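You operate a simulated robot arm through the tools that you are given. There is no shell and no other tool.

You run a simulated two-armed robot. Do the job below in one go: nothing can be reset, and whatever is moved stays where it is left.

Task
Light the film, lay the orange HOLD tag on the box of its line, and save that line.
Fine: the film stays on the lamp; switch the lamp off at the end.
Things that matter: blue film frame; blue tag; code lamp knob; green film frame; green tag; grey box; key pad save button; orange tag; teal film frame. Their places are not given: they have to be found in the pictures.

It is judged by the outcome, as a careful person would: the job done as asked, and still so three seconds after it is handed in. It fails if anything else is knocked over, pushed out of place, dropped, spilled or broken.

Robot
Two 7-joint arms with two-finger parallel grippers on one trunk that stands fixed in place. Base frame: the origin is at the foot of the trunk, x ahead of it, y to its left, z up; the work surface is at about z = 860. Lengths are in mm, angles in rad, forces in N, time in s.
The left shoulder is at [71, 156, 1130], the right one opposite. Payload 3.91 kg a hand.
The TCP of each hand is the grasp point between the finger pads, 30 mm short of the fingertips. In the tool frame z runs along the fingers and y along their closing line. Largest opening 110 mm; finger width 20, thickness 10; the body of the gripper, 48 by 112 mm, starts 55 mm behind the TCP.
Orientation is that of the tool frame in the base frame, as [roll, pitch, yaw] about the fixed x, y, z axes, in that order (R = Rz(yaw) Ry(pitch) Rx(roll)). With the fingers straight down and closing along the base's y, the tool's x points along the base's -x, its y along +y and its z along -z.

Tools
- The arms move only by the tool move_arm. It takes "left_plan", "right_plan" or both (then of equal length, played together; a hand with none holds still); each is text: rows parted by semicolons, each of 7 numbers parted by spaces: the shift along the base's x, y, z in mm, then the turn, a rotation vector about the base's x, y, z in rad, then the finger opening in mm, from 0 to 110. In form: dx dy dz rx ry rz fingers; .... A call has 1 to 20 rows; each row is the pose to reach, as a shift and turn from the pose commanded when the call began. A row lasts 0.2 s, in which the tool goes at most 50 mm and 0.15 rad; a call with a longer step from one row to the next is refused whole, and so is a gripper value outside its range. A pose out of reach is approached as far as the arm can. The call stops where the force on the tool passes 40 N (or 10 N more than at its start, if that is more) or the arm is blocked; 0.2 s more then pass. Each finger travels about 108 mm/s and halts on what it meets, pressing with about 23 N; the grip force reading is that of the motor and also rises with nothing between the fingers. The clock runs only during rows and for 0.2 s after the last one: add rows that repeat a pose to give the fingers time. It gives the time, the measured TCP pose, the force on the tool (base axes), the opening and the grip force at its end, in the units of the frame above (readings bear some noise), with the torque about the TCP (base axes, N m) and any sound that the robot's microphone picked up.
- Cameras (640 x 400 px; columns grow to the right, rows downward): "scene" is now at [138, -33.4, 1384.9]; the picture's right is [-0.37, -0.93, 0.00], its down [-0.29, 0.12, -0.95] and it looks along [0.88, -0.35, -0.31] (base axes); focal length 316 px, centre (320, 200). "left" rides on the left gripper at [72, -17, -103] in its tool frame; the picture's right is [0.23, 0.97, 0.00], its down [-0.76, 0.18, -0.62] and it looks along [-0.61, 0.14, 0.78] (tool axes); focal length 222 px, centre (320, 200). "right" rides on the right gripper at [72, 17, -103] in its tool frame; the picture's right is [-0.23, 0.97, 0.00], its down [-0.76, -0.18, -0.62] and it looks along [-0.61, -0.14, 0.78] (tool axes); focal length 222 px, centre (320, 200).
- capture(camera): a new picture of that camera. No time passes.
- lift_body(by): slides the trunk up (or, below 0, down) by that many mm; the arms and the scene camera ride with it, the base frame stays. It gives what a move gives, with no picture.
- pan_tilt(pan, tilt): turns the head with the scene camera to pan (to the left, within 1.501 rad either way) and tilt (down, from -0.506 to 1.204), counted from straight ahead of the robot. It gives what a move gives.
- locate(camera, pixels): for up to 12 pixels [column, row] of the newest picture of that camera ("zoom" is the newest enlarged one), the place [x, y, z] in the base frame of the surface seen there, good to about 2 mm. No time passes.
- close_up(camera, box): a new picture of the part [left, top, right, bottom] of that camera's present view, enlarged. No time passes.
- finish_job(): hands the job in; it is judged then, once.

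Leave the grippers open and the arms clear of the work at the hand-in unless told otherwise.

The tools are called as a command line: name --argument value ..., lists and objects as JSON in quotes. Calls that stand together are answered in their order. move_arm: Moves the arms, as the interface text tells. Its arguments: {"type":"object","properties":{"left_plan":{"type":"string"},"right_plan":{"type":"string"}},"required":[]} The other tools are called the same way: lift_body (by) slides the trunk up or down; pan_tilt (pan, tilt) turns the head that bears the scene camera; capture (camera) takes a picture; locate (camera, pixels) gives the place of the surface under pixels of a picture; close_up (camera, box) takes an enlarged picture of a part of a camera's view; finish_job () hands the job in.

At the start:

```text
time_s: 0.0
left_eef_pos: [854.5, -14.7, 1237.3]
left_orientation: [-3.142, 0.0, -3.139]
left_wrist_force: [0.2, 0.4, 0.0]
left_wrist_torque: [-0.01, 0.01, 0.0]
left_opening: 109.9
left_gripper_force: 0.1
right_eef_pos: [557.1, -628.7, 1228.9]
right_orientation: [3.142, 0.0, 3.141]
right_wrist_force: [1.1, 0.2, -1.1]
right_wrist_torque: [-0.04, -0.03, 0.0]
right_opening: 110.2
right_gripper_force: 0.1
trunk travel left (down, up): [-575.0, 365.0]
head pan, tilt: [-0.382, 0.312]
```

scene: 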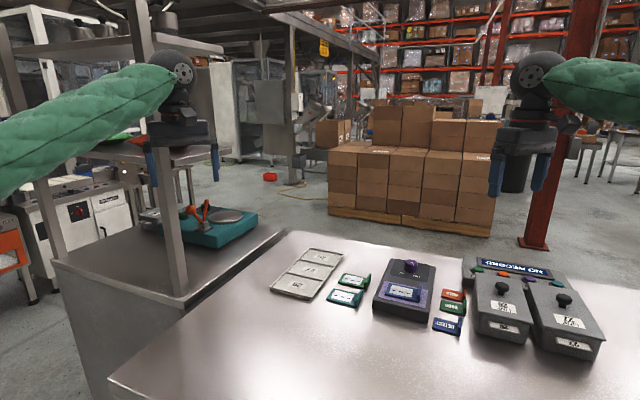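
right: 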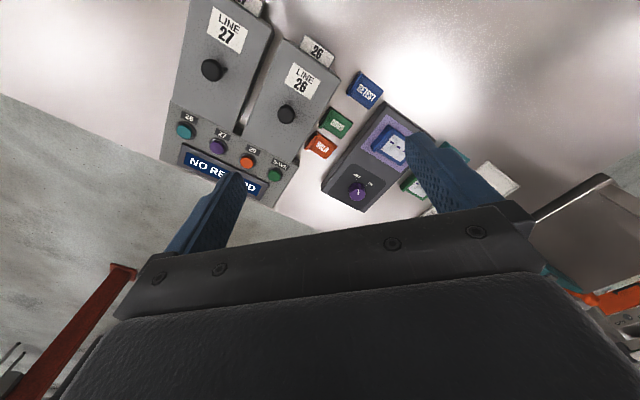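
left: 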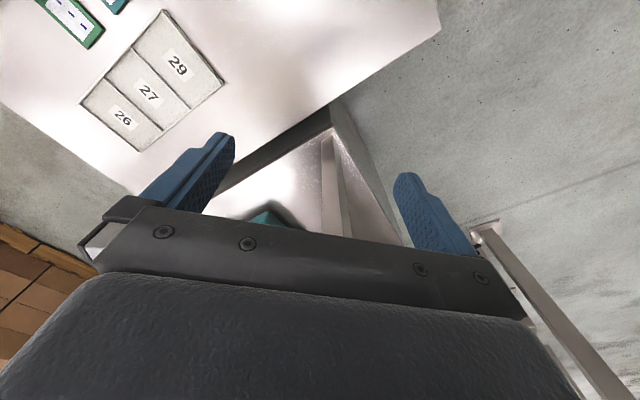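

I see a work table with a code lamp (dark box with a purple knob and a blue film frame on it), two loose frames, three tags, a tray with numbers 26/27/29, and a key pad with two grey boxes. I'll take close-ups to read the details.

close_up --camera "scene" --box '[360, 240, 480, 340]'

close_up --camera "scene" --box '[450, 240, 620, 370]'

close_up --camera "scene" --box '[260, 240, 390, 320]'

close_up --camera "right" --box '[160, 0, 330, 210]'

close_up --camera "right" --box '[290, 60, 530, 220]'

```text
4.00 times, centred on (420, 290) of scene
```

zoom: 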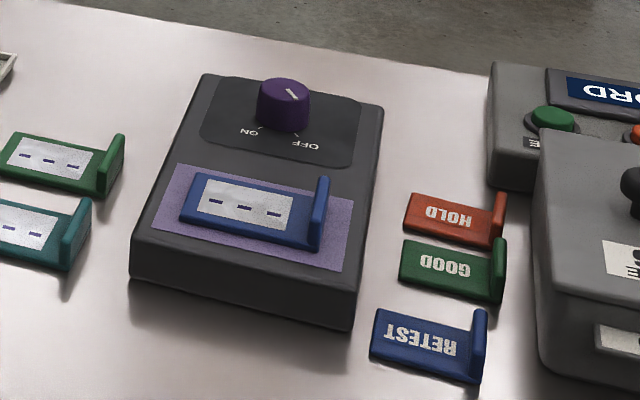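

```text
3.08 times, centred on (535, 305) of scene
```

zoom: 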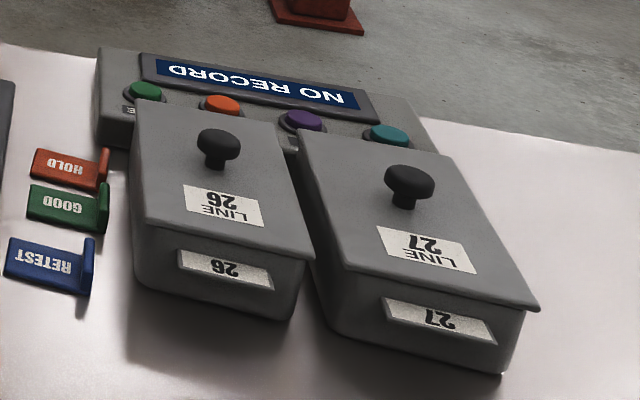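

```text
4.92 times, centred on (325, 280) of scene
```

zoom: 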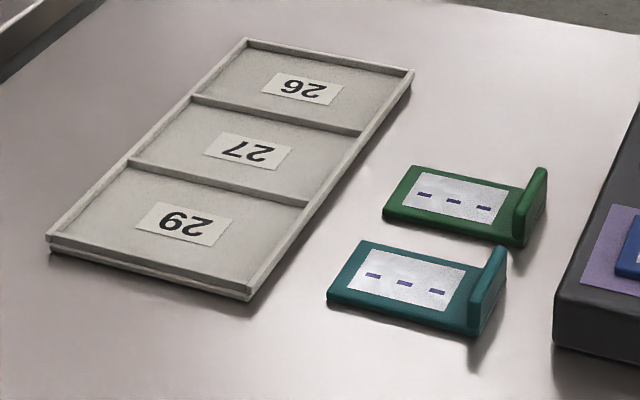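

```text
1.90 times, centred on (245, 105) of right
```

zoom: 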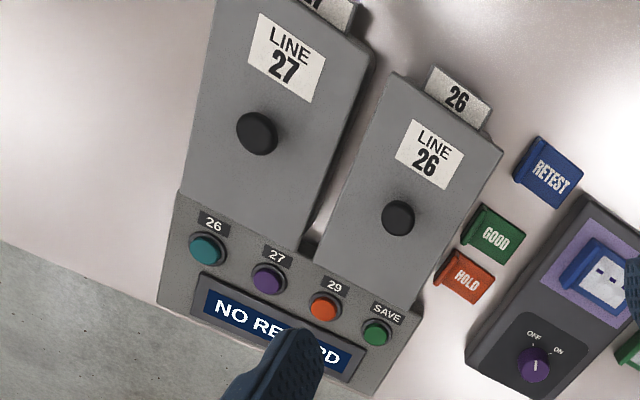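

```text
2.50 times, centred on (410, 140) of right
```

zoom: 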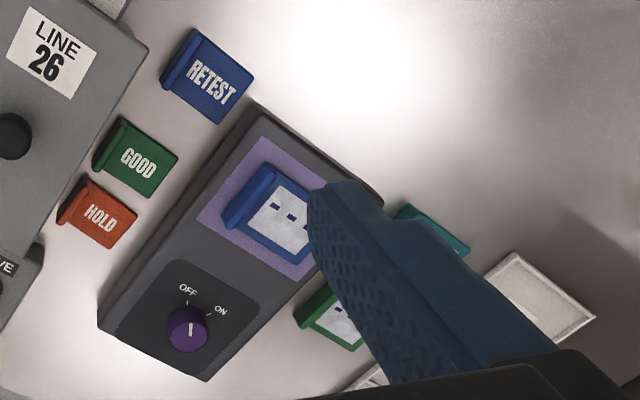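

The scene picture shows the lamp with the blue film on it, its knob near (411, 266), the HOLD tag near (455, 294), boxes 26 and 27, and a key pad with buttons 26, 27, 29 and SAVE. I'll measure their places in the current scene view.

locate --camera "scene" --pixels '[[411, 262], [411, 270], [437, 255], [404, 292], [455, 294], [464, 292], [473, 289], [453, 306], [446, 325], [504, 289], [564, 300], [384, 312]]'

locate --camera "right" --pixels '[[184, 131], [217, 146], [246, 162], [274, 175], [212, 69], [286, 113], [358, 190], [320, 147], [335, 122], [366, 88], [225, 30], [300, 78]]'

close_up --camera "right" --box '[325, 160, 389, 200]'

close_up --camera "scene" --box '[395, 250, 459, 290]'

```text
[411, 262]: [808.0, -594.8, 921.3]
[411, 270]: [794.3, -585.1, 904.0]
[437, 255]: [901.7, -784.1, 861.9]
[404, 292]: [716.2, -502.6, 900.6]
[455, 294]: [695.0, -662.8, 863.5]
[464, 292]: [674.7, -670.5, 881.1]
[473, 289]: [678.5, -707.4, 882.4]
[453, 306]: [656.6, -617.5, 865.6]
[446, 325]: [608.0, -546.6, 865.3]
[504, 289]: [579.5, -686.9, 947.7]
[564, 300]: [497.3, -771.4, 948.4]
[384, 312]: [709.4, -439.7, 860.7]
```

```text
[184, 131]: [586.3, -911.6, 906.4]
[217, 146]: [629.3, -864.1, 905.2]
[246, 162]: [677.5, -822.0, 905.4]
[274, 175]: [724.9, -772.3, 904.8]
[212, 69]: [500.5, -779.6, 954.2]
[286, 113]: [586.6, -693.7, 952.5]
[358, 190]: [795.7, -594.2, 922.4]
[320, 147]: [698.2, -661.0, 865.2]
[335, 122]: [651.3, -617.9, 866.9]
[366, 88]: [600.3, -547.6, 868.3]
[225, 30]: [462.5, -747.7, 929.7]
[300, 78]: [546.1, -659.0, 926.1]
```

```text
10.00 times, centred on (357, 180) of right
```

zoom: 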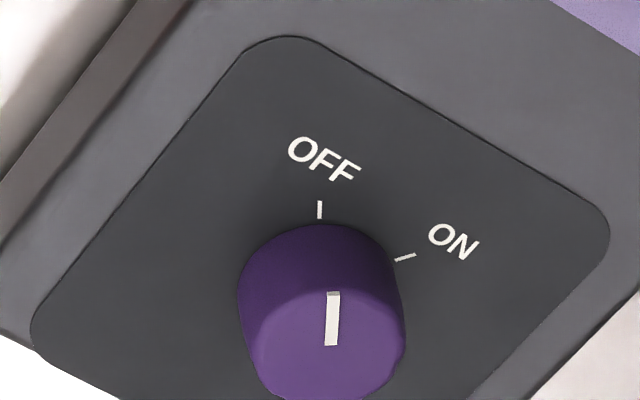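

```text
10.00 times, centred on (427, 270) of scene
```

zoom: 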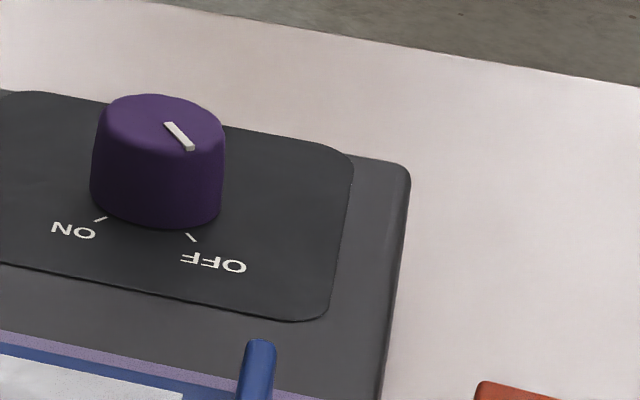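

The knob mark points at OFF now. ON lies clockwise of it, seen from above. I'll measure points on the knob in this enlarged scene view: the top rim, and the OFF and ON ticks.

locate --camera "zoom" --pixels '[[168, 125], [190, 148], [160, 97], [105, 130], [221, 130], [160, 158], [100, 219], [191, 237], [93, 195], [217, 210], [150, 225], [345, 160]]'

pan_tilt --pan -0.75 --tilt 0.65

capture --camera "scene"

```text
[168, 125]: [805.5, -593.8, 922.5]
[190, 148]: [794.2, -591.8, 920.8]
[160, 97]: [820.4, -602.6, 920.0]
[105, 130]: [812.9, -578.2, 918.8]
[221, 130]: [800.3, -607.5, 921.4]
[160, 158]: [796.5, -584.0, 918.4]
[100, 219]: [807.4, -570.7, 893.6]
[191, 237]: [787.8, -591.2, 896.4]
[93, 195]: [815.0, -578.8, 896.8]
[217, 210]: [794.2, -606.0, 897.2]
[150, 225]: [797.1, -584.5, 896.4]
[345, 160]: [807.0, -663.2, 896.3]
```

```text
time_s: 0.8
left_eef_pos: [855.2, -15.3, 1237.1]
left_orientation: [-3.141, 0.0, -3.141]
left_wrist_force: [0.6, -0.5, 0.0]
left_wrist_torque: [-0.01, -0.01, 0.0]
left_opening: 110.0
left_gripper_force: 0.1
right_eef_pos: [555.7, -629.5, 1228.4]
right_orientation: [-3.141, -0.001, 3.14]
right_wrist_force: [-0.1, -0.1, 0.5]
right_wrist_torque: [0.02, 0.0, 0.01]
right_opening: 110.0
right_gripper_force: 0.1
trunk travel left (down, up): [-575.0, 365.0]
head pan, tilt: [-0.75, 0.649]
```

```text
taken
```

scene: 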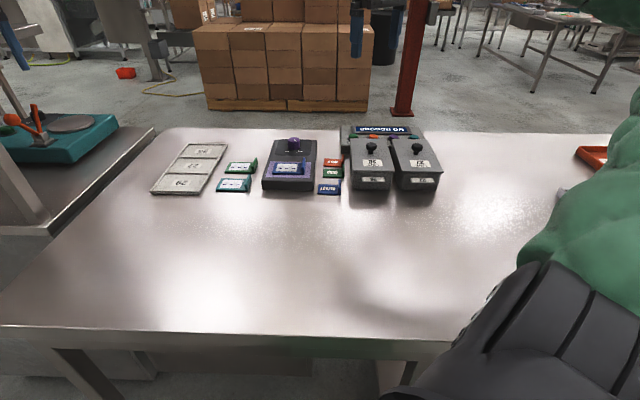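

There's something orange at the right edge (590, 155). I'll pan further right to see the rest of the table, then come back.

pan_tilt --pan -1.2 --tilt 0.5

capture --camera "scene"

```text
time_s: 1.8
left_eef_pos: [854.3, -15.2, 1237.6]
left_orientation: [-3.14, -0.001, -3.139]
left_wrist_force: [0.0, -1.1, 0.4]
left_wrist_torque: [-0.01, 0.04, 0.02]
left_opening: 110.3
left_gripper_force: 0.1
right_eef_pos: [557.4, -629.5, 1228.5]
right_orientation: [-3.141, 0.001, 3.14]
right_wrist_force: [-0.2, -0.4, 0.6]
right_wrist_torque: [-0.04, 0.01, -0.01]
right_opening: 110.1
right_gripper_force: 0.0
trunk travel left (down, up): [-575.0, 365.0]
head pan, tilt: [-1.201, 0.499]
```

```text
taken
```

scene: 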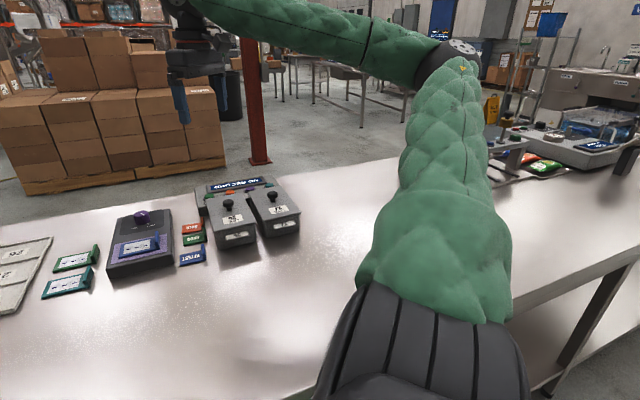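

No other grey boxes are here, only lines 26 and 27; the gear further right belongs to another table. I'll turn the head back to the work area and bring the right hand above the lamp knob at about (807, -593), staying high.

pan_tilt --pan -0.68 --tilt 0.5

move_arm --right_plan "30 4 -20 0 0 0 110; 65 9 -45 0 0 0 110; 100 14 -70 0 0 0 110; 135 19 -95 0 0 0 110; 170 24 -120 0 0 0 110; 205 29 -145 0 0 0 110; 235 33 -170 0 0 0 110; 250 36 -195 0 0 0 110; 250 36 -208 0 0 0 110; 250 36 -208 0 0 0 110"

capture --camera "right"

capture --camera "scene"

```text
time_s: 2.7
left_eef_pos: [854.6, -16.0, 1236.2]
left_orientation: [3.141, 0.001, -3.14]
left_wrist_force: [0.0, 0.3, 0.1]
left_wrist_torque: [0.04, 0.04, 0.05]
left_opening: 110.2
left_gripper_force: 0.0
right_eef_pos: [557.4, -629.1, 1229.0]
right_orientation: [3.141, 0.0, 3.141]
right_wrist_force: [-0.6, 0.4, 1.5]
right_wrist_torque: [-0.01, 0.01, 0.0]
right_opening: 109.9
right_gripper_force: 0.0
trunk travel left (down, up): [-575.0, 365.0]
head pan, tilt: [-0.681, 0.499]
```

```text
time_s: 4.9
left_eef_pos: [854.6, -15.0, 1236.3]
left_orientation: [3.141, -0.001, -3.14]
left_wrist_force: [-0.4, 0.1, 0.2]
left_wrist_torque: [0.06, 0.01, 0.01]
left_opening: 109.8
left_gripper_force: 0.1
right_eef_pos: [806.7, -591.0, 1020.9]
right_orientation: [3.142, 0.0, 3.14]
right_wrist_force: [0.0, 0.5, -0.4]
right_wrist_torque: [0.0, 0.02, -0.02]
right_opening: 110.0
right_gripper_force: 0.0
trunk travel left (down, up): [-575.0, 365.0]
head pan, tilt: [-0.681, 0.499]
```

```text
taken
```

right: 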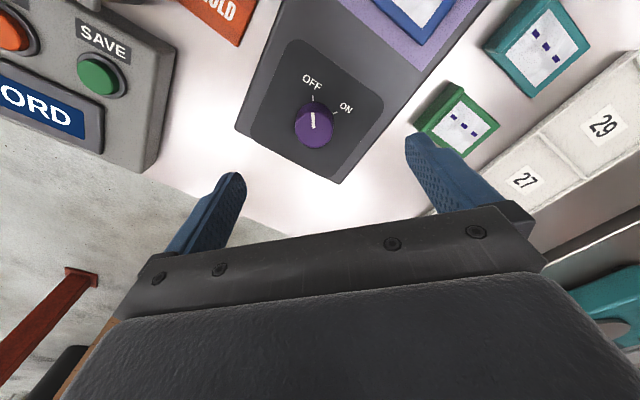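

```text
taken
```

scene: 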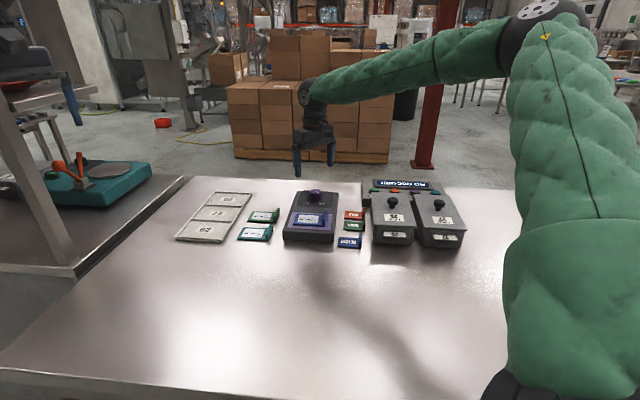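

The knob shows clearly at about (314, 125) in the right picture. I'll enlarge it and measure its centre and the ticks.

close_up --camera "right" --box '[274, 65, 370, 155]'

```text
4.44 times, centred on (322, 110) of right
```

zoom: 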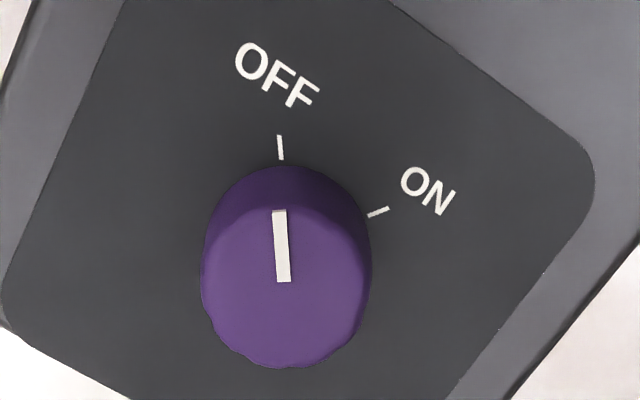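

I'll measure the knob's top rim, mark ends and tick ends in this enlarged view.

locate --camera "zoom" --pixels '[[279, 138], [282, 158], [388, 209], [369, 216], [280, 212], [285, 281], [207, 285], [362, 290], [285, 362], [290, 203], [240, 345], [340, 340]]'

```text
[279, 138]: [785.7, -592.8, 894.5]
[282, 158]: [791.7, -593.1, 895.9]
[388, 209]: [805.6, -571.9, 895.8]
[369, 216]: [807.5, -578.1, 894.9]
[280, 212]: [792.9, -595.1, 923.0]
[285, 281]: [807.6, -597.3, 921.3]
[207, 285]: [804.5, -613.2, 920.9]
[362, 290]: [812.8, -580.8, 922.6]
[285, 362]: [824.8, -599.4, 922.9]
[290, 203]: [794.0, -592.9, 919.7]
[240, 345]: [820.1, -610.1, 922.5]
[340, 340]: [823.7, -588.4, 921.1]
```

The knob centre comes out near (808.5, -596), radius about 17, top z about 922, panel z about 896. OFF points at about 173° and ON at about 97°, so the turn is about -76°. I'll lower the hand so the fingertips sit just above the knob, partly closed, and check the alignment.

move_arm --right_plan "1.8 -2.8 -20 0 0 0 80; 1.8 -2.8 -40 0 0 0 60; 1.8 -2.8 -58 0 0 0 60; 1.8 -2.8 -58 0 0 0 60; 1.8 -2.8 -58 0 0 0 60"

capture --camera "right"

close_up --camera "scene" --box '[265, 130, 365, 250]'

```text
time_s: 6.1
left_eef_pos: [855.7, -14.9, 1237.0]
left_orientation: [-3.141, 0.0, -3.139]
left_wrist_force: [0.1, 0.9, -0.7]
left_wrist_torque: [-0.01, -0.02, -0.01]
left_opening: 110.0
left_gripper_force: 0.1
right_eef_pos: [811.2, -595.7, 961.7]
right_orientation: [-3.141, 0.001, 3.141]
right_wrist_force: [0.1, -0.7, 0.2]
right_wrist_torque: [-0.01, -0.01, 0.0]
right_opening: 60.0
right_gripper_force: 0.0
trunk travel left (down, up): [-575.0, 365.0]
head pan, tilt: [-0.681, 0.499]
```

```text
taken
```

right: 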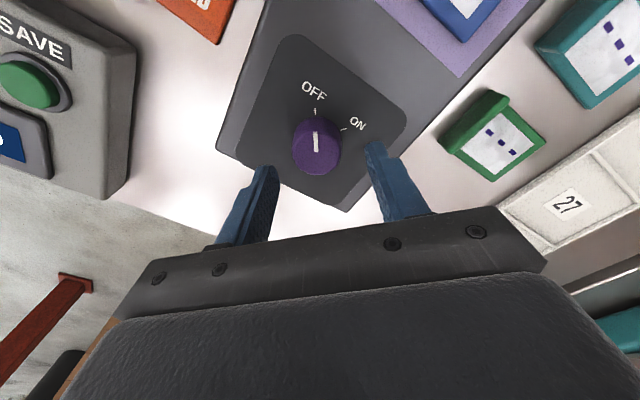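

```text
3.33 times, centred on (315, 190) of scene
```

zoom: 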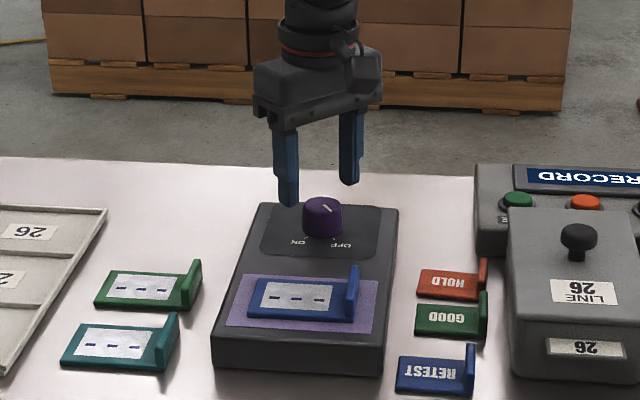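

I'll measure both fingertips and the knob in the right camera from this position.

close_up --camera "right" --box '[240, 90, 400, 220]'

```text
3.08 times, centred on (320, 155) of right
```

zoom: 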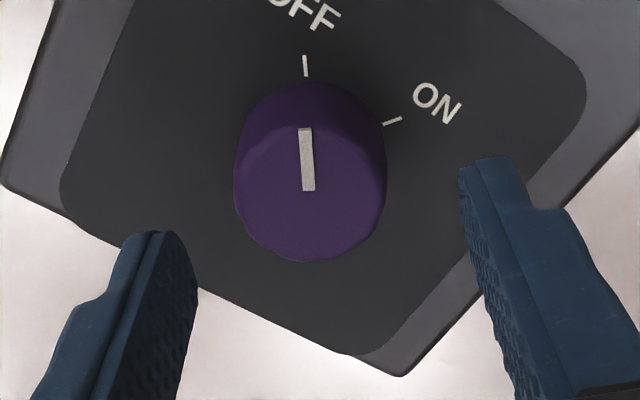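

locate --camera "zoom" --pixels '[[152, 236], [170, 240], [190, 280], [160, 300], [480, 165], [465, 180], [475, 230], [243, 190], [378, 195], [310, 255], [308, 188], [306, 130]]'

```text
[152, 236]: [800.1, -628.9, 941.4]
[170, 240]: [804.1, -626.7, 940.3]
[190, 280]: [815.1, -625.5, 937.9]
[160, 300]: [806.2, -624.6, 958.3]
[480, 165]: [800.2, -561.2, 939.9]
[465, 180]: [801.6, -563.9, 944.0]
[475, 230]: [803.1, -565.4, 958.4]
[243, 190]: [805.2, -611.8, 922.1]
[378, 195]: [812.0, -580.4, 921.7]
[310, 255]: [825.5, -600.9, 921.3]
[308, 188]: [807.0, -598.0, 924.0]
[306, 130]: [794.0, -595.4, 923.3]
```

The pads' midpoint is at y about -595 and the knob centre is at y about -596, so I shift 1 mm, go down so the tips are around z 901, and close slowly on the knob.

move_arm --right_plan "0 -1 -12 0 0 0 60; 0 -1 -24 0 0 0 60; 0 -1 -31 0 0 0 60; 0 -1 -31 0 0 0 50; 0 -1 -31 0 0 0 44; 0 -1 -31 0 0 0 40; 0 -1 -31 0 0 0 37; 0 -1 -31 0 0 0 35; 0 -1 -31 0 0 0 33; 0 -1 -31 0 0 0 31; 0 -1 -31 0 0 0 28; 0 -1 -31 0 0 0 28"

capture --camera "right"

close_up --camera "scene" --box '[265, 130, 365, 250]'

```text
time_s: 8.7
left_eef_pos: [854.9, -15.8, 1236.4]
left_orientation: [-3.141, 0.001, 3.139]
left_wrist_force: [-0.1, -0.5, -0.1]
left_wrist_torque: [0.0, 0.01, 0.0]
left_opening: 109.7
left_gripper_force: 0.1
right_eef_pos: [809.0, -597.3, 930.5]
right_orientation: [3.141, 0.001, 3.141]
right_wrist_force: [0.9, -9.9, 3.4]
right_wrist_torque: [-0.38, 0.16, 0.0]
right_opening: 36.7
right_gripper_force: 44.9
trunk travel left (down, up): [-575.0, 365.0]
head pan, tilt: [-0.681, 0.499]
```

```text
taken
```

right: 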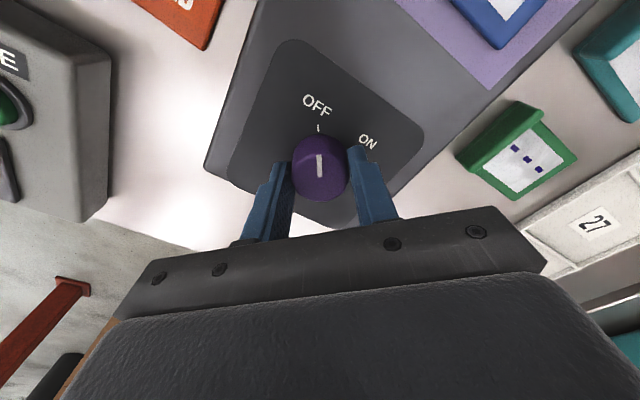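

```text
3.33 times, centred on (315, 190) of scene
```

zoom: 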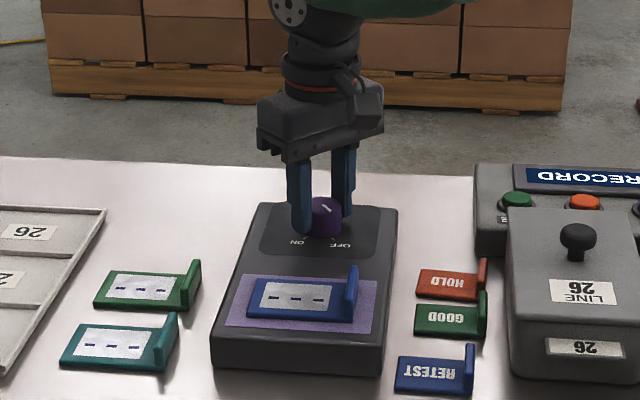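

The knob is gripped (opening 36.7), with a slight side load of -10 N in y. I'll ease 1 mm in -y and turn clockwise by about 1.3 rad.

move_arm --right_plan "0 -1 0 0 0 0 28; 0 -1 0 0 0 -0.14 28; 0 -1 0 0 0 -0.28 28; 0 -1 0 0 0 -0.42 28; 0 -1 0 0 0 -0.56 28; 0 -1 0 0 0 -0.7 28; 0 -1 0 0 0 -0.84 28; 0 -1 0 0 0 -0.98 28; 0 -1 0 0 0 -1.12 28; 0 -1 0 0 0 -1.2 28; 0 -1 0 0 0 -1.2 28"

capture --camera "right"

close_up --camera "scene" --box '[265, 130, 365, 250]'

```text
time_s: 11.1
left_eef_pos: [854.5, -16.4, 1236.8]
left_orientation: [-3.14, 0.0, -3.141]
left_wrist_force: [0.0, 0.5, 0.2]
left_wrist_torque: [0.0, 0.0, 0.01]
left_opening: 110.1
left_gripper_force: 0.2
right_eef_pos: [809.4, -597.7, 929.8]
right_orientation: [-3.141, -0.001, 1.941]
right_wrist_force: [-3.5, 4.7, -6.5]
right_wrist_torque: [1.05, 0.61, 0.01]
right_opening: 36.6
right_gripper_force: 44.9
trunk travel left (down, up): [-575.0, 365.0]
head pan, tilt: [-0.681, 0.499]
```

```text
taken
```

right: 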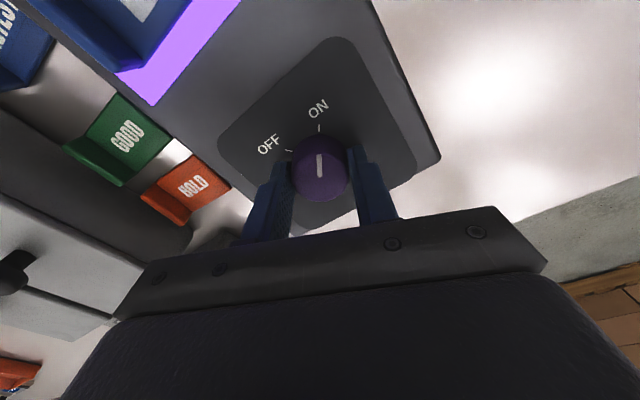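

```text
3.33 times, centred on (315, 190) of scene
```

zoom: 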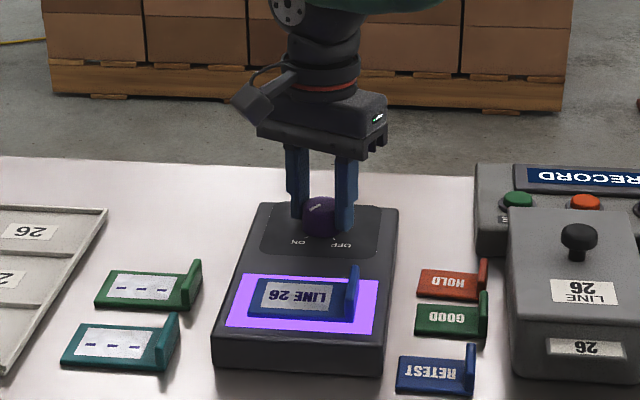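

The lamp is lit and the film reads "LINE 26" upside down. I'll enlarge it to be sure.

close_up --camera "scene" --box '[285, 200, 345, 245]'

close_up --camera "scene" --box '[355, 170, 475, 250]'

close_up --camera "right" --box '[0, 60, 240, 230]'

```text
8.89 times, centred on (315, 222) of scene
```

zoom: 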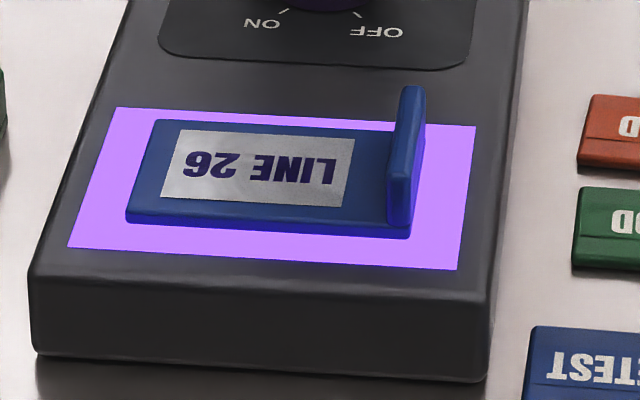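

```text
5.00 times, centred on (415, 210) of scene
```

zoom: 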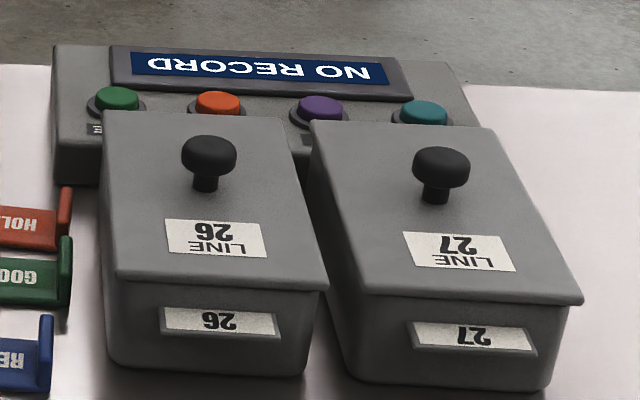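

```text
2.35 times, centred on (120, 145) of right
```

zoom: 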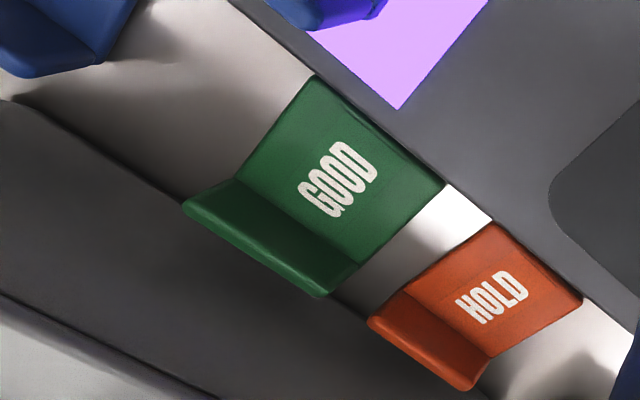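

The film reads LINE 26, so the HOLD tag goes on box 26, and the keys are 26 (teal) then SAVE (green). I'll let go of the knob and rise straight up.

move_arm --right_plan "0 0 0 0 0 0 40; 0 0 0 0 0 0 50; 0 0 0 0 0 0 64; 0 0 0 0 0 0 64; 0 0 20 0 0 0 64; 0 0 45 0 0 0 64; 0 0 80 0 0 0 64; 0 0 110 0 0 0 64; 0 0 110 0 0 0 64"

capture --camera "scene"

capture --camera "right"

```text
time_s: 13.1
left_eef_pos: [855.2, -14.7, 1236.3]
left_orientation: [3.141, -0.002, -3.141]
left_wrist_force: [-0.4, -0.5, -0.4]
left_wrist_torque: [0.01, -0.01, 0.0]
left_opening: 109.8
left_gripper_force: 0.1
right_eef_pos: [808.1, -594.2, 1042.9]
right_orientation: [-3.14, -0.001, 1.942]
right_wrist_force: [-0.1, 0.5, 0.0]
right_wrist_torque: [0.04, 0.05, 0.01]
right_opening: 64.0
right_gripper_force: 0.0
trunk travel left (down, up): [-575.0, 365.0]
head pan, tilt: [-0.681, 0.499]
```

```text
taken
```

scene: 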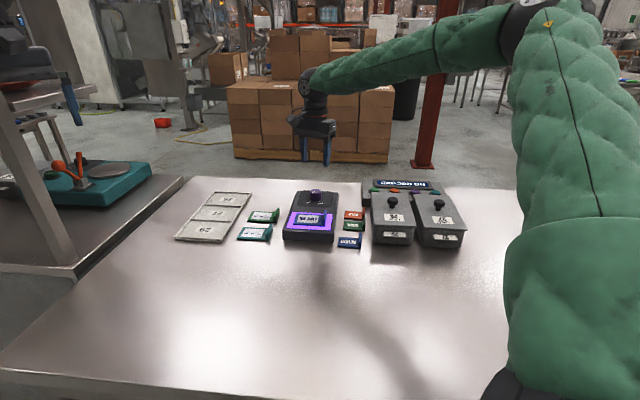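

```text
taken
```

right: 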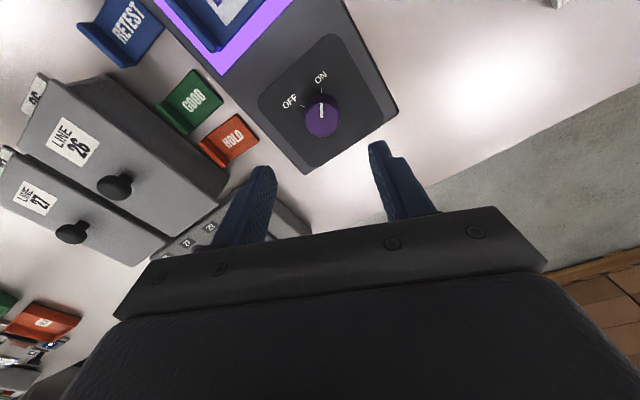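

The lamp stays on. Now I look closely at the HOLD tag and its surroundings from the right camera, around (230, 140).

close_up --camera "right" --box '[150, 60, 290, 180]'

```text
3.33 times, centred on (220, 120) of right
```

zoom: 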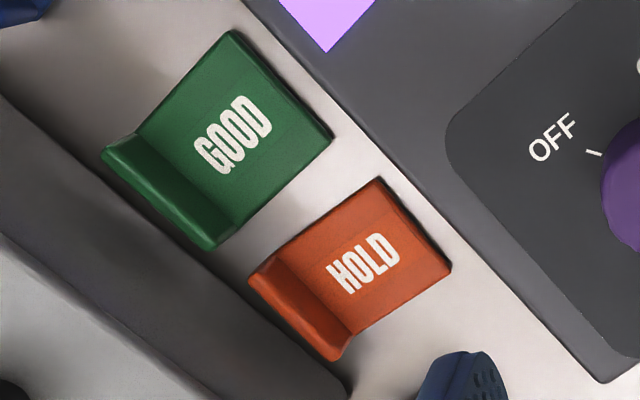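

I'll measure the HOLD tag's corners, its lip, the GOOD tag's nearest edge and the box's side.

locate --camera "zoom" --pixels '[[378, 182], [448, 265], [356, 330], [283, 256], [253, 279], [334, 357], [285, 312], [300, 300], [330, 140], [222, 245], [340, 385], [130, 170]]'

move_arm --right_plan "0 0 0 0 0 0 64; 0 0 0 0 0 0 64"

```text
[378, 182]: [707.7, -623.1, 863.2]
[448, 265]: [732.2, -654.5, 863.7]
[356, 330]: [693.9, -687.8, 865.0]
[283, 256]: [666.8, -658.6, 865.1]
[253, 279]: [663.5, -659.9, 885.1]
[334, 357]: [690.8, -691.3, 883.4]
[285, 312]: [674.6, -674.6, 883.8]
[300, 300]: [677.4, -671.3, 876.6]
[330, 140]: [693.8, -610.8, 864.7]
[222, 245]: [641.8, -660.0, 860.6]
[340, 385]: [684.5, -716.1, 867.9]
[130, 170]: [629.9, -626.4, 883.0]
```

```text
time_s: 13.7
left_eef_pos: [854.9, -15.3, 1236.2]
left_orientation: [-3.141, 0.0, 3.141]
left_wrist_force: [0.2, -0.9, -0.4]
left_wrist_torque: [-0.01, -0.02, 0.0]
left_opening: 110.2
left_gripper_force: 0.1
right_eef_pos: [807.6, -595.0, 1043.3]
right_orientation: [-3.139, -0.001, 1.944]
right_wrist_force: [0.8, -0.7, 0.0]
right_wrist_torque: [-0.01, 0.0, 0.0]
right_opening: 64.0
right_gripper_force: 0.1
trunk travel left (down, up): [-575.0, 365.0]
head pan, tilt: [-0.681, 0.499]
```

The HOLD tag's lip runs along about -49°, stands to z about 884, and has about 20 mm of free gap to the key pad side. Now I measure box 26's lid, knob and sides, and the key pad, in an enlarged scene view.

close_up --camera "scene" --box '[335, 170, 455, 250]'

locate --camera "zoom" --pixels '[[205, 115], [215, 272], [425, 283], [380, 125], [307, 145], [300, 215], [305, 255], [215, 340], [210, 250], [155, 175], [170, 200], [165, 240]]'

```text
5.00 times, centred on (395, 210) of scene
```

zoom: 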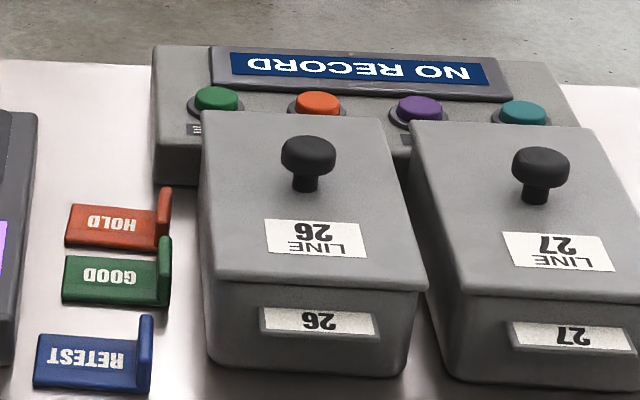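

```text
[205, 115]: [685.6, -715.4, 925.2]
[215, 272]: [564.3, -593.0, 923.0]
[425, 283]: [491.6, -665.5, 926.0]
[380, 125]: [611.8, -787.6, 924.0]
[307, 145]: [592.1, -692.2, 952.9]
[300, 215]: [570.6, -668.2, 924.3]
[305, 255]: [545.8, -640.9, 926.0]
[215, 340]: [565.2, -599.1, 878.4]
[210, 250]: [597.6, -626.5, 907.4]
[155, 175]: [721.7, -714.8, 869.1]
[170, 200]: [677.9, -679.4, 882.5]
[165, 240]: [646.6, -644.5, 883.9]
```

The lid of box 26 is about 172 × 103 mm at z 925, with its knob in the centre, so the far half of the lid has room for the tag. Before choosing a grasp I check the finger shape in the right view.

close_up --camera "right" --box '[200, 130, 460, 260]'

locate --camera "zoom" --pixels '[[425, 40], [445, 35], [430, 70], [460, 70], [500, 75], [450, 150], [480, 120], [530, 120], [555, 180], [460, 190], [160, 95], [90, 150]]'

```text
2.46 times, centred on (330, 195) of right
```

zoom: 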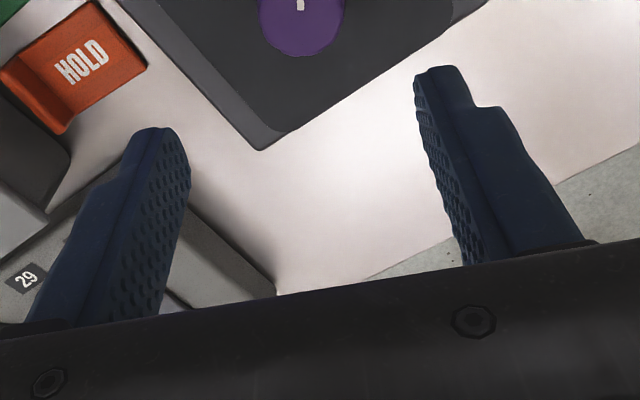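

```text
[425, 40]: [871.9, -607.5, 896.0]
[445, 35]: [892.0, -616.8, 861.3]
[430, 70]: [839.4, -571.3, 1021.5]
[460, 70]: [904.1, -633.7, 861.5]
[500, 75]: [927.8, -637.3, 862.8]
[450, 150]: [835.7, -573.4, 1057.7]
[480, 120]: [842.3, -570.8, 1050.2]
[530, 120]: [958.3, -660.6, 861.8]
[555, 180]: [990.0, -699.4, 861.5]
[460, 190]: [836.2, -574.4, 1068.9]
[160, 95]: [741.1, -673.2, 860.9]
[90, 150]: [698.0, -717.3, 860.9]
```

I'll measure the outer side of the finger, including the step, to know its true thickness.

locate --camera "zoom" --pixels '[[455, 72], [468, 90], [478, 108], [495, 110], [505, 125], [520, 150], [540, 185], [560, 215], [575, 235], [450, 90], [440, 100], [425, 90]]'

```text
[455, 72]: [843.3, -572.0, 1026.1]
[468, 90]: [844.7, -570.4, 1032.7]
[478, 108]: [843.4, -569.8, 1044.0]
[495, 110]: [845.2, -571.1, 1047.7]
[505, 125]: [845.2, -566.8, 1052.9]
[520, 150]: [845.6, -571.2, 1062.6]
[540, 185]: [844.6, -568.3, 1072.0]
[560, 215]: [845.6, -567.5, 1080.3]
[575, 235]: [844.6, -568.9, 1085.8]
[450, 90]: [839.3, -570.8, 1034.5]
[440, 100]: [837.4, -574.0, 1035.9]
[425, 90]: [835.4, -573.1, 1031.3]
```

The fingers are about 11 mm thick all the way, which fits the roughly 20 mm gap beside the lip. I'll hover above the HOLD tag's lip at about (679, -675), turned so the fingers close across the lip (closing line at 41°).

move_arm --right_plan "-20 -12 0 0 0 0.057 64; -45 -28 -5 0 0 0.114 64; -70 -44 -15 0 0 0.171 64; -95 -59 -25 0 0 0.228 64; -115 -72 -35 0 0 0.285 64; -128.8 -80.4 -40 0 0 0.342 64; -128.8 -80.4 -48 0 0 0.342 64; -128.8 -80.4 -48 0 0 0.342 64; -128.8 -80.4 -48 0 0 0.342 64"

capture --camera "right"

close_up --camera "scene" --box '[295, 130, 475, 250]'

```text
time_s: 15.7
left_eef_pos: [853.9, -15.7, 1236.8]
left_orientation: [-3.141, 0.001, -3.141]
left_wrist_force: [-0.7, -0.4, 0.0]
left_wrist_torque: [0.0, -0.04, 0.0]
left_opening: 109.9
left_gripper_force: 0.0
right_eef_pos: [678.3, -676.7, 991.1]
right_orientation: [-3.14, 0.0, 2.284]
right_wrist_force: [0.6, -0.8, -0.6]
right_wrist_torque: [0.01, -0.01, -0.01]
right_opening: 64.1
right_gripper_force: 0.0
trunk travel left (down, up): [-575.0, 365.0]
head pan, tilt: [-0.681, 0.499]
```

```text
taken
```

right: 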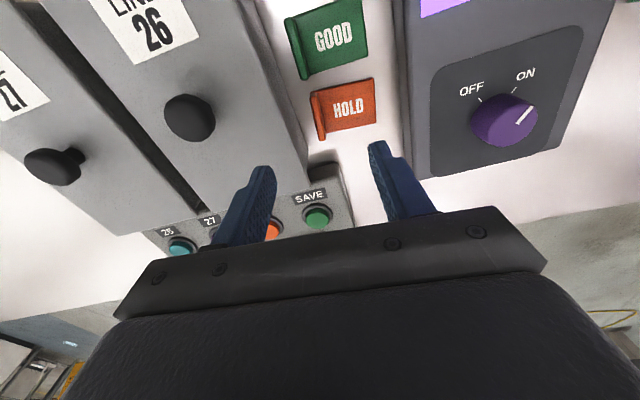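

```text
3.33 times, centred on (385, 190) of scene
```

zoom: 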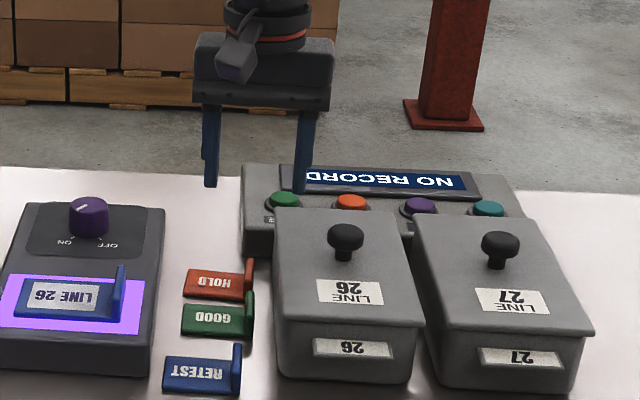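

The hand hovers over the tag. I'll enlarge the HOLD tag in the right view and measure the lip exactly.

close_up --camera "right" --box '[290, 65, 410, 155]'

```text
4.44 times, centred on (350, 110) of right
```

zoom: 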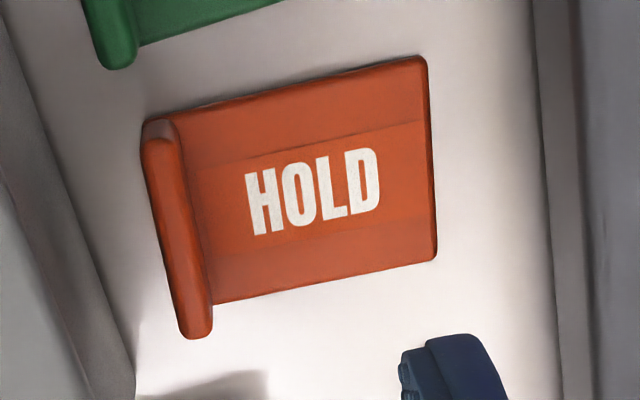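

locate --camera "zoom" --pixels '[[148, 150], [175, 150], [186, 332], [207, 330], [163, 240], [190, 240], [182, 120], [218, 300], [427, 62], [434, 258], [125, 350], [30, 120]]'

```text
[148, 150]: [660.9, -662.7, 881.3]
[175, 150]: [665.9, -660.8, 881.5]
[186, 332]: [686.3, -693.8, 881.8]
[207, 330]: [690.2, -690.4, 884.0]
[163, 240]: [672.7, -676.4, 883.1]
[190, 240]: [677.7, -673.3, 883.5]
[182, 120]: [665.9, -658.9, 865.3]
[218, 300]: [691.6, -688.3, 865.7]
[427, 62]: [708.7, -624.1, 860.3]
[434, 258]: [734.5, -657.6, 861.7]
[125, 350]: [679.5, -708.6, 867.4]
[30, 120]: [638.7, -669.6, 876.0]
```

The lip's middle is at about (675.5, -676), it is about 5 mm thick, and its direction is about -50.5°. The gap to the box side is about 16–19 mm, so I will keep the fingers narrow. I narrow to 16 mm, shift slightly and lower to tips just above the lid level to check alignment.

move_arm --right_plan "-1.1 1.9 -5 0 0 -0.024 40; -1.1 1.9 -15 0 0 -0.024 20; -1.1 1.9 -27 0 0 -0.024 16; -1.1 1.9 -27 0 0 -0.024 16; -1.1 1.9 -27 0 0 -0.024 16"

capture --camera "right"

close_up --camera "right" --box '[260, 60, 420, 220]'

```text
time_s: 16.9
left_eef_pos: [855.0, -15.2, 1236.4]
left_orientation: [-3.141, -0.001, -3.139]
left_wrist_force: [0.7, 0.8, -0.2]
left_wrist_torque: [0.02, -0.02, 0.01]
left_opening: 110.2
left_gripper_force: 0.1
right_eef_pos: [679.7, -675.1, 965.0]
right_orientation: [3.139, -0.002, 2.26]
right_wrist_force: [0.6, 0.6, 0.9]
right_wrist_torque: [0.0, 0.02, 0.0]
right_opening: 15.9
right_gripper_force: 0.0
trunk travel left (down, up): [-575.0, 365.0]
head pan, tilt: [-0.681, 0.499]
```

```text
taken
```

right: 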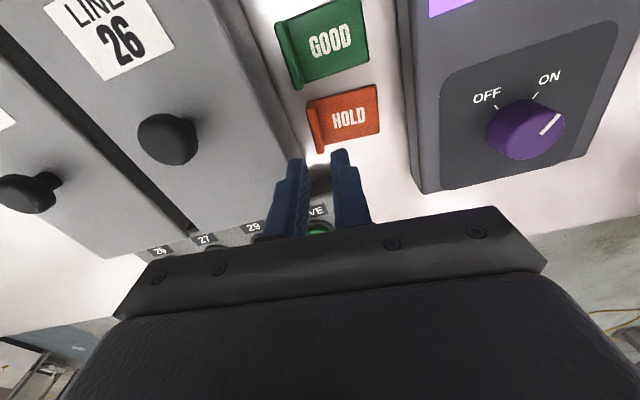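

```text
2.50 times, centred on (340, 140) of right
```

zoom: 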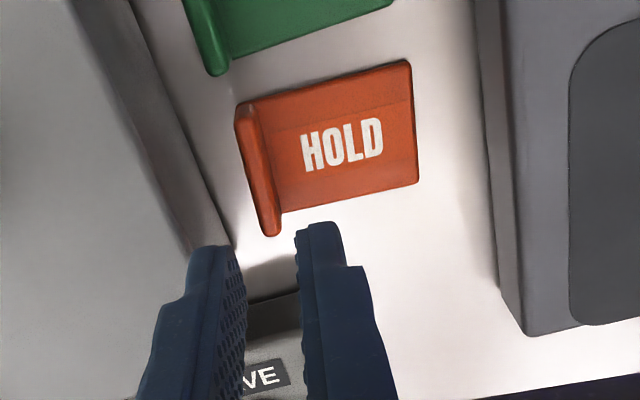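

Both fingertips, the lip and the lid edge are visible. I'll measure them together to check the fit.

locate --camera "zoom" --pixels '[[195, 255], [212, 252], [230, 265], [300, 235], [312, 228], [335, 228], [310, 280], [235, 310], [246, 150], [262, 150], [268, 228], [205, 200]]'

locate --camera "zoom" --pixels '[[110, 100], [140, 140], [170, 200], [180, 230], [150, 100], [190, 150], [225, 235], [240, 110], [253, 112], [254, 190], [268, 190], [280, 228]]'

```text
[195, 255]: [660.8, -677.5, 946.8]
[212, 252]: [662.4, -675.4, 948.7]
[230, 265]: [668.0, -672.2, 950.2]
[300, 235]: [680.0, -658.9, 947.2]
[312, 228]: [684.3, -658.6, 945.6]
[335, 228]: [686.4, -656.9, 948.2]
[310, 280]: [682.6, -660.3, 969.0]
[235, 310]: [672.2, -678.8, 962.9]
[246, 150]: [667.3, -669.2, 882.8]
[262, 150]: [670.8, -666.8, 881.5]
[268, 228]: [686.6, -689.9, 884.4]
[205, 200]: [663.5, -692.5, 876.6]
```

```text
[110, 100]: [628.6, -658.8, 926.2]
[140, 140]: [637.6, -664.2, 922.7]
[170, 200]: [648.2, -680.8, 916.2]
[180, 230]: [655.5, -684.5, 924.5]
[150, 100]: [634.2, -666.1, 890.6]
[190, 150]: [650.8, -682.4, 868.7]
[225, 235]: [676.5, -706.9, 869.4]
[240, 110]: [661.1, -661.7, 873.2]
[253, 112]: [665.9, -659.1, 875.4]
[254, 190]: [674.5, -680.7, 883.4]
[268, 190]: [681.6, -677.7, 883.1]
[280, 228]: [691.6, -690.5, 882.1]
```

The outer finger's inner face needs to move about 3 mm toward the box to straddle the lip with about 3.5 mm clearance on both sides. I shift (-2.2, -1.8) and lower to tips just above the lip top.

move_arm --right_plan "-2.2 -1.8 0 0 0 0 16; -2.2 -1.8 -15 0 0 0 16; -2.2 -1.8 -30 0 0 0 16; -2.2 -1.8 -42 0 0 0 16; -2.2 -1.8 -42 0 0 0 16"

close_up --camera "right" --box '[260, 60, 420, 220]'

close_up --camera "scene" --box '[325, 160, 425, 240]'

```text
time_s: 18.1
left_eef_pos: [854.2, -14.5, 1237.4]
left_orientation: [3.14, 0.001, -3.141]
left_wrist_force: [0.0, 0.4, -0.2]
left_wrist_torque: [-0.01, -0.02, 0.03]
left_opening: 109.8
left_gripper_force: 0.0
right_eef_pos: [677.0, -677.5, 924.7]
right_orientation: [3.141, 0.002, 2.261]
right_wrist_force: [3.1, -4.2, 16.4]
right_wrist_torque: [-0.24, 0.28, 0.13]
right_opening: 16.2
right_gripper_force: 0.5
trunk travel left (down, up): [-575.0, 365.0]
head pan, tilt: [-0.681, 0.499]
```

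```text
2.50 times, centred on (340, 140) of right
```

zoom: 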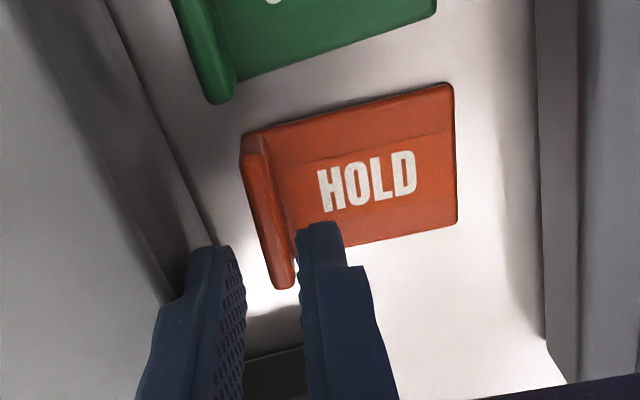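

```text
5.00 times, centred on (375, 200) of scene
```

zoom: 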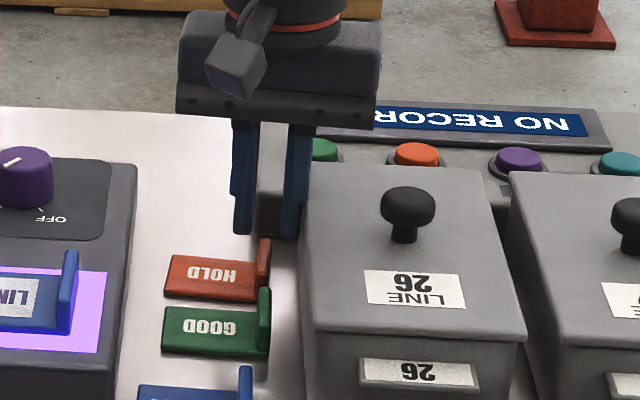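

There's an upward contact of about 16 N, and the torque puts it about 22 mm to the box side: the outer finger's thicker upper part is resting on the lid rim. I'll raise the hand straight up now, before anything is pushed.

move_arm --right_plan "0 0 10 0 0 0 16; 0 0 30 0 0 0 16; 0 0 48 0 0 0 16; 0 0 48 0 0 0 16"

close_up --camera "scene" --box '[335, 150, 435, 230]'

close_up --camera "right" --box '[200, 40, 440, 230]'

```text
time_s: 19.1
left_eef_pos: [854.3, -16.2, 1237.0]
left_orientation: [3.141, 0.001, -3.14]
left_wrist_force: [-0.1, 0.6, -0.3]
left_wrist_torque: [-0.01, -0.02, 0.0]
left_opening: 110.0
left_gripper_force: 0.1
right_eef_pos: [676.5, -678.9, 970.6]
right_orientation: [-3.14, 0.0, 2.261]
right_wrist_force: [-0.3, -0.6, -0.4]
right_wrist_torque: [-0.02, -0.01, -0.02]
right_opening: 16.1
right_gripper_force: 0.1
trunk travel left (down, up): [-575.0, 365.0]
head pan, tilt: [-0.681, 0.499]
```

```text
5.00 times, centred on (385, 190) of scene
```

zoom: 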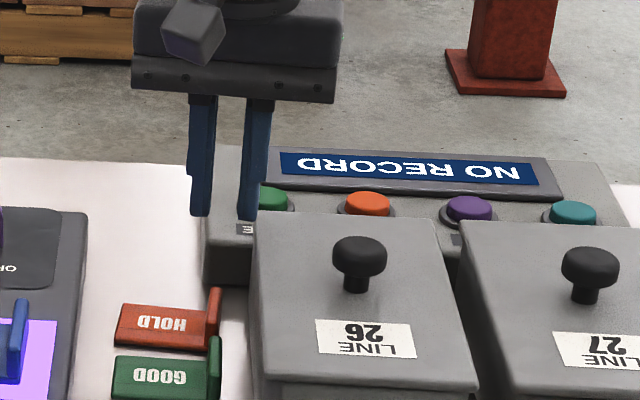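

```text
2.11 times, centred on (320, 135) of right
```

zoom: 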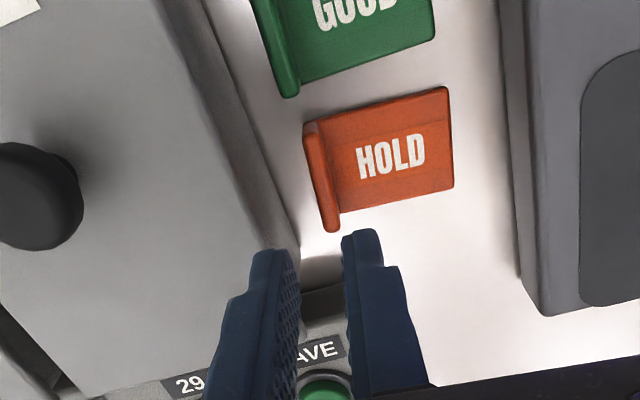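

Nothing seems moved. I'll measure the finger's thickness profile in the scene view.

close_up --camera "scene" --box '[357, 160, 407, 200]'

locate --camera "scene" --pixels '[[375, 172], [375, 180], [375, 188], [375, 192], [377, 172], [385, 172], [387, 180], [387, 190], [384, 180], [383, 190]]'

```text
10.00 times, centred on (382, 180) of scene
```

zoom: 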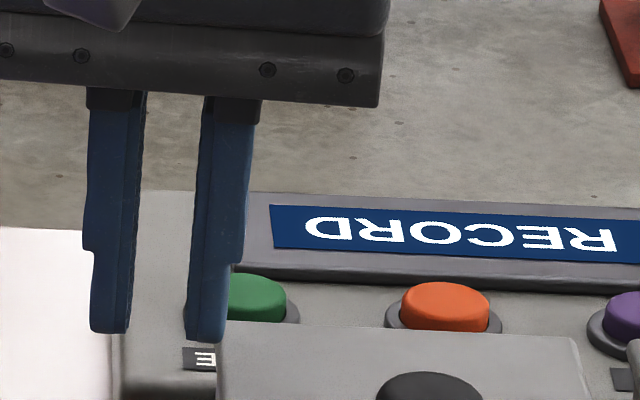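

```text
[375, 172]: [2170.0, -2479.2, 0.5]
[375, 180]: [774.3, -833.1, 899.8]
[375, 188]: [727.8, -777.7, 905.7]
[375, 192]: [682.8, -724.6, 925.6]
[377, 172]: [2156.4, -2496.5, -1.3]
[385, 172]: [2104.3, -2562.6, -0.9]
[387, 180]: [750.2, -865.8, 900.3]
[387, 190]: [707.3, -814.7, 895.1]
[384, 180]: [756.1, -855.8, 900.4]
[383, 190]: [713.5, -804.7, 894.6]
```

My pixels missed the fingers; they sit at columns 85–145 and 185–255 of this enlarged picture. I'll measure there.

locate --camera "zoom" --pixels '[[92, 150], [88, 235], [97, 265], [97, 315], [120, 150], [120, 310], [215, 150], [250, 150], [243, 235], [232, 265], [222, 320], [195, 310]]'

```text
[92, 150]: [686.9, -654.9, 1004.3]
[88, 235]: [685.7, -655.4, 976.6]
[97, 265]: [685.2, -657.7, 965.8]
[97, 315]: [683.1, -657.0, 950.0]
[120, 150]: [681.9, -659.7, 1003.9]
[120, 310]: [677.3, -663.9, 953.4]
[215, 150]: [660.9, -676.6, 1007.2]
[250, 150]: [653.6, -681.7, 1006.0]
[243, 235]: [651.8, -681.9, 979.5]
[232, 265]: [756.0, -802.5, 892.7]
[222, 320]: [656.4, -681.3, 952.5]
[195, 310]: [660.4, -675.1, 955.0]
```

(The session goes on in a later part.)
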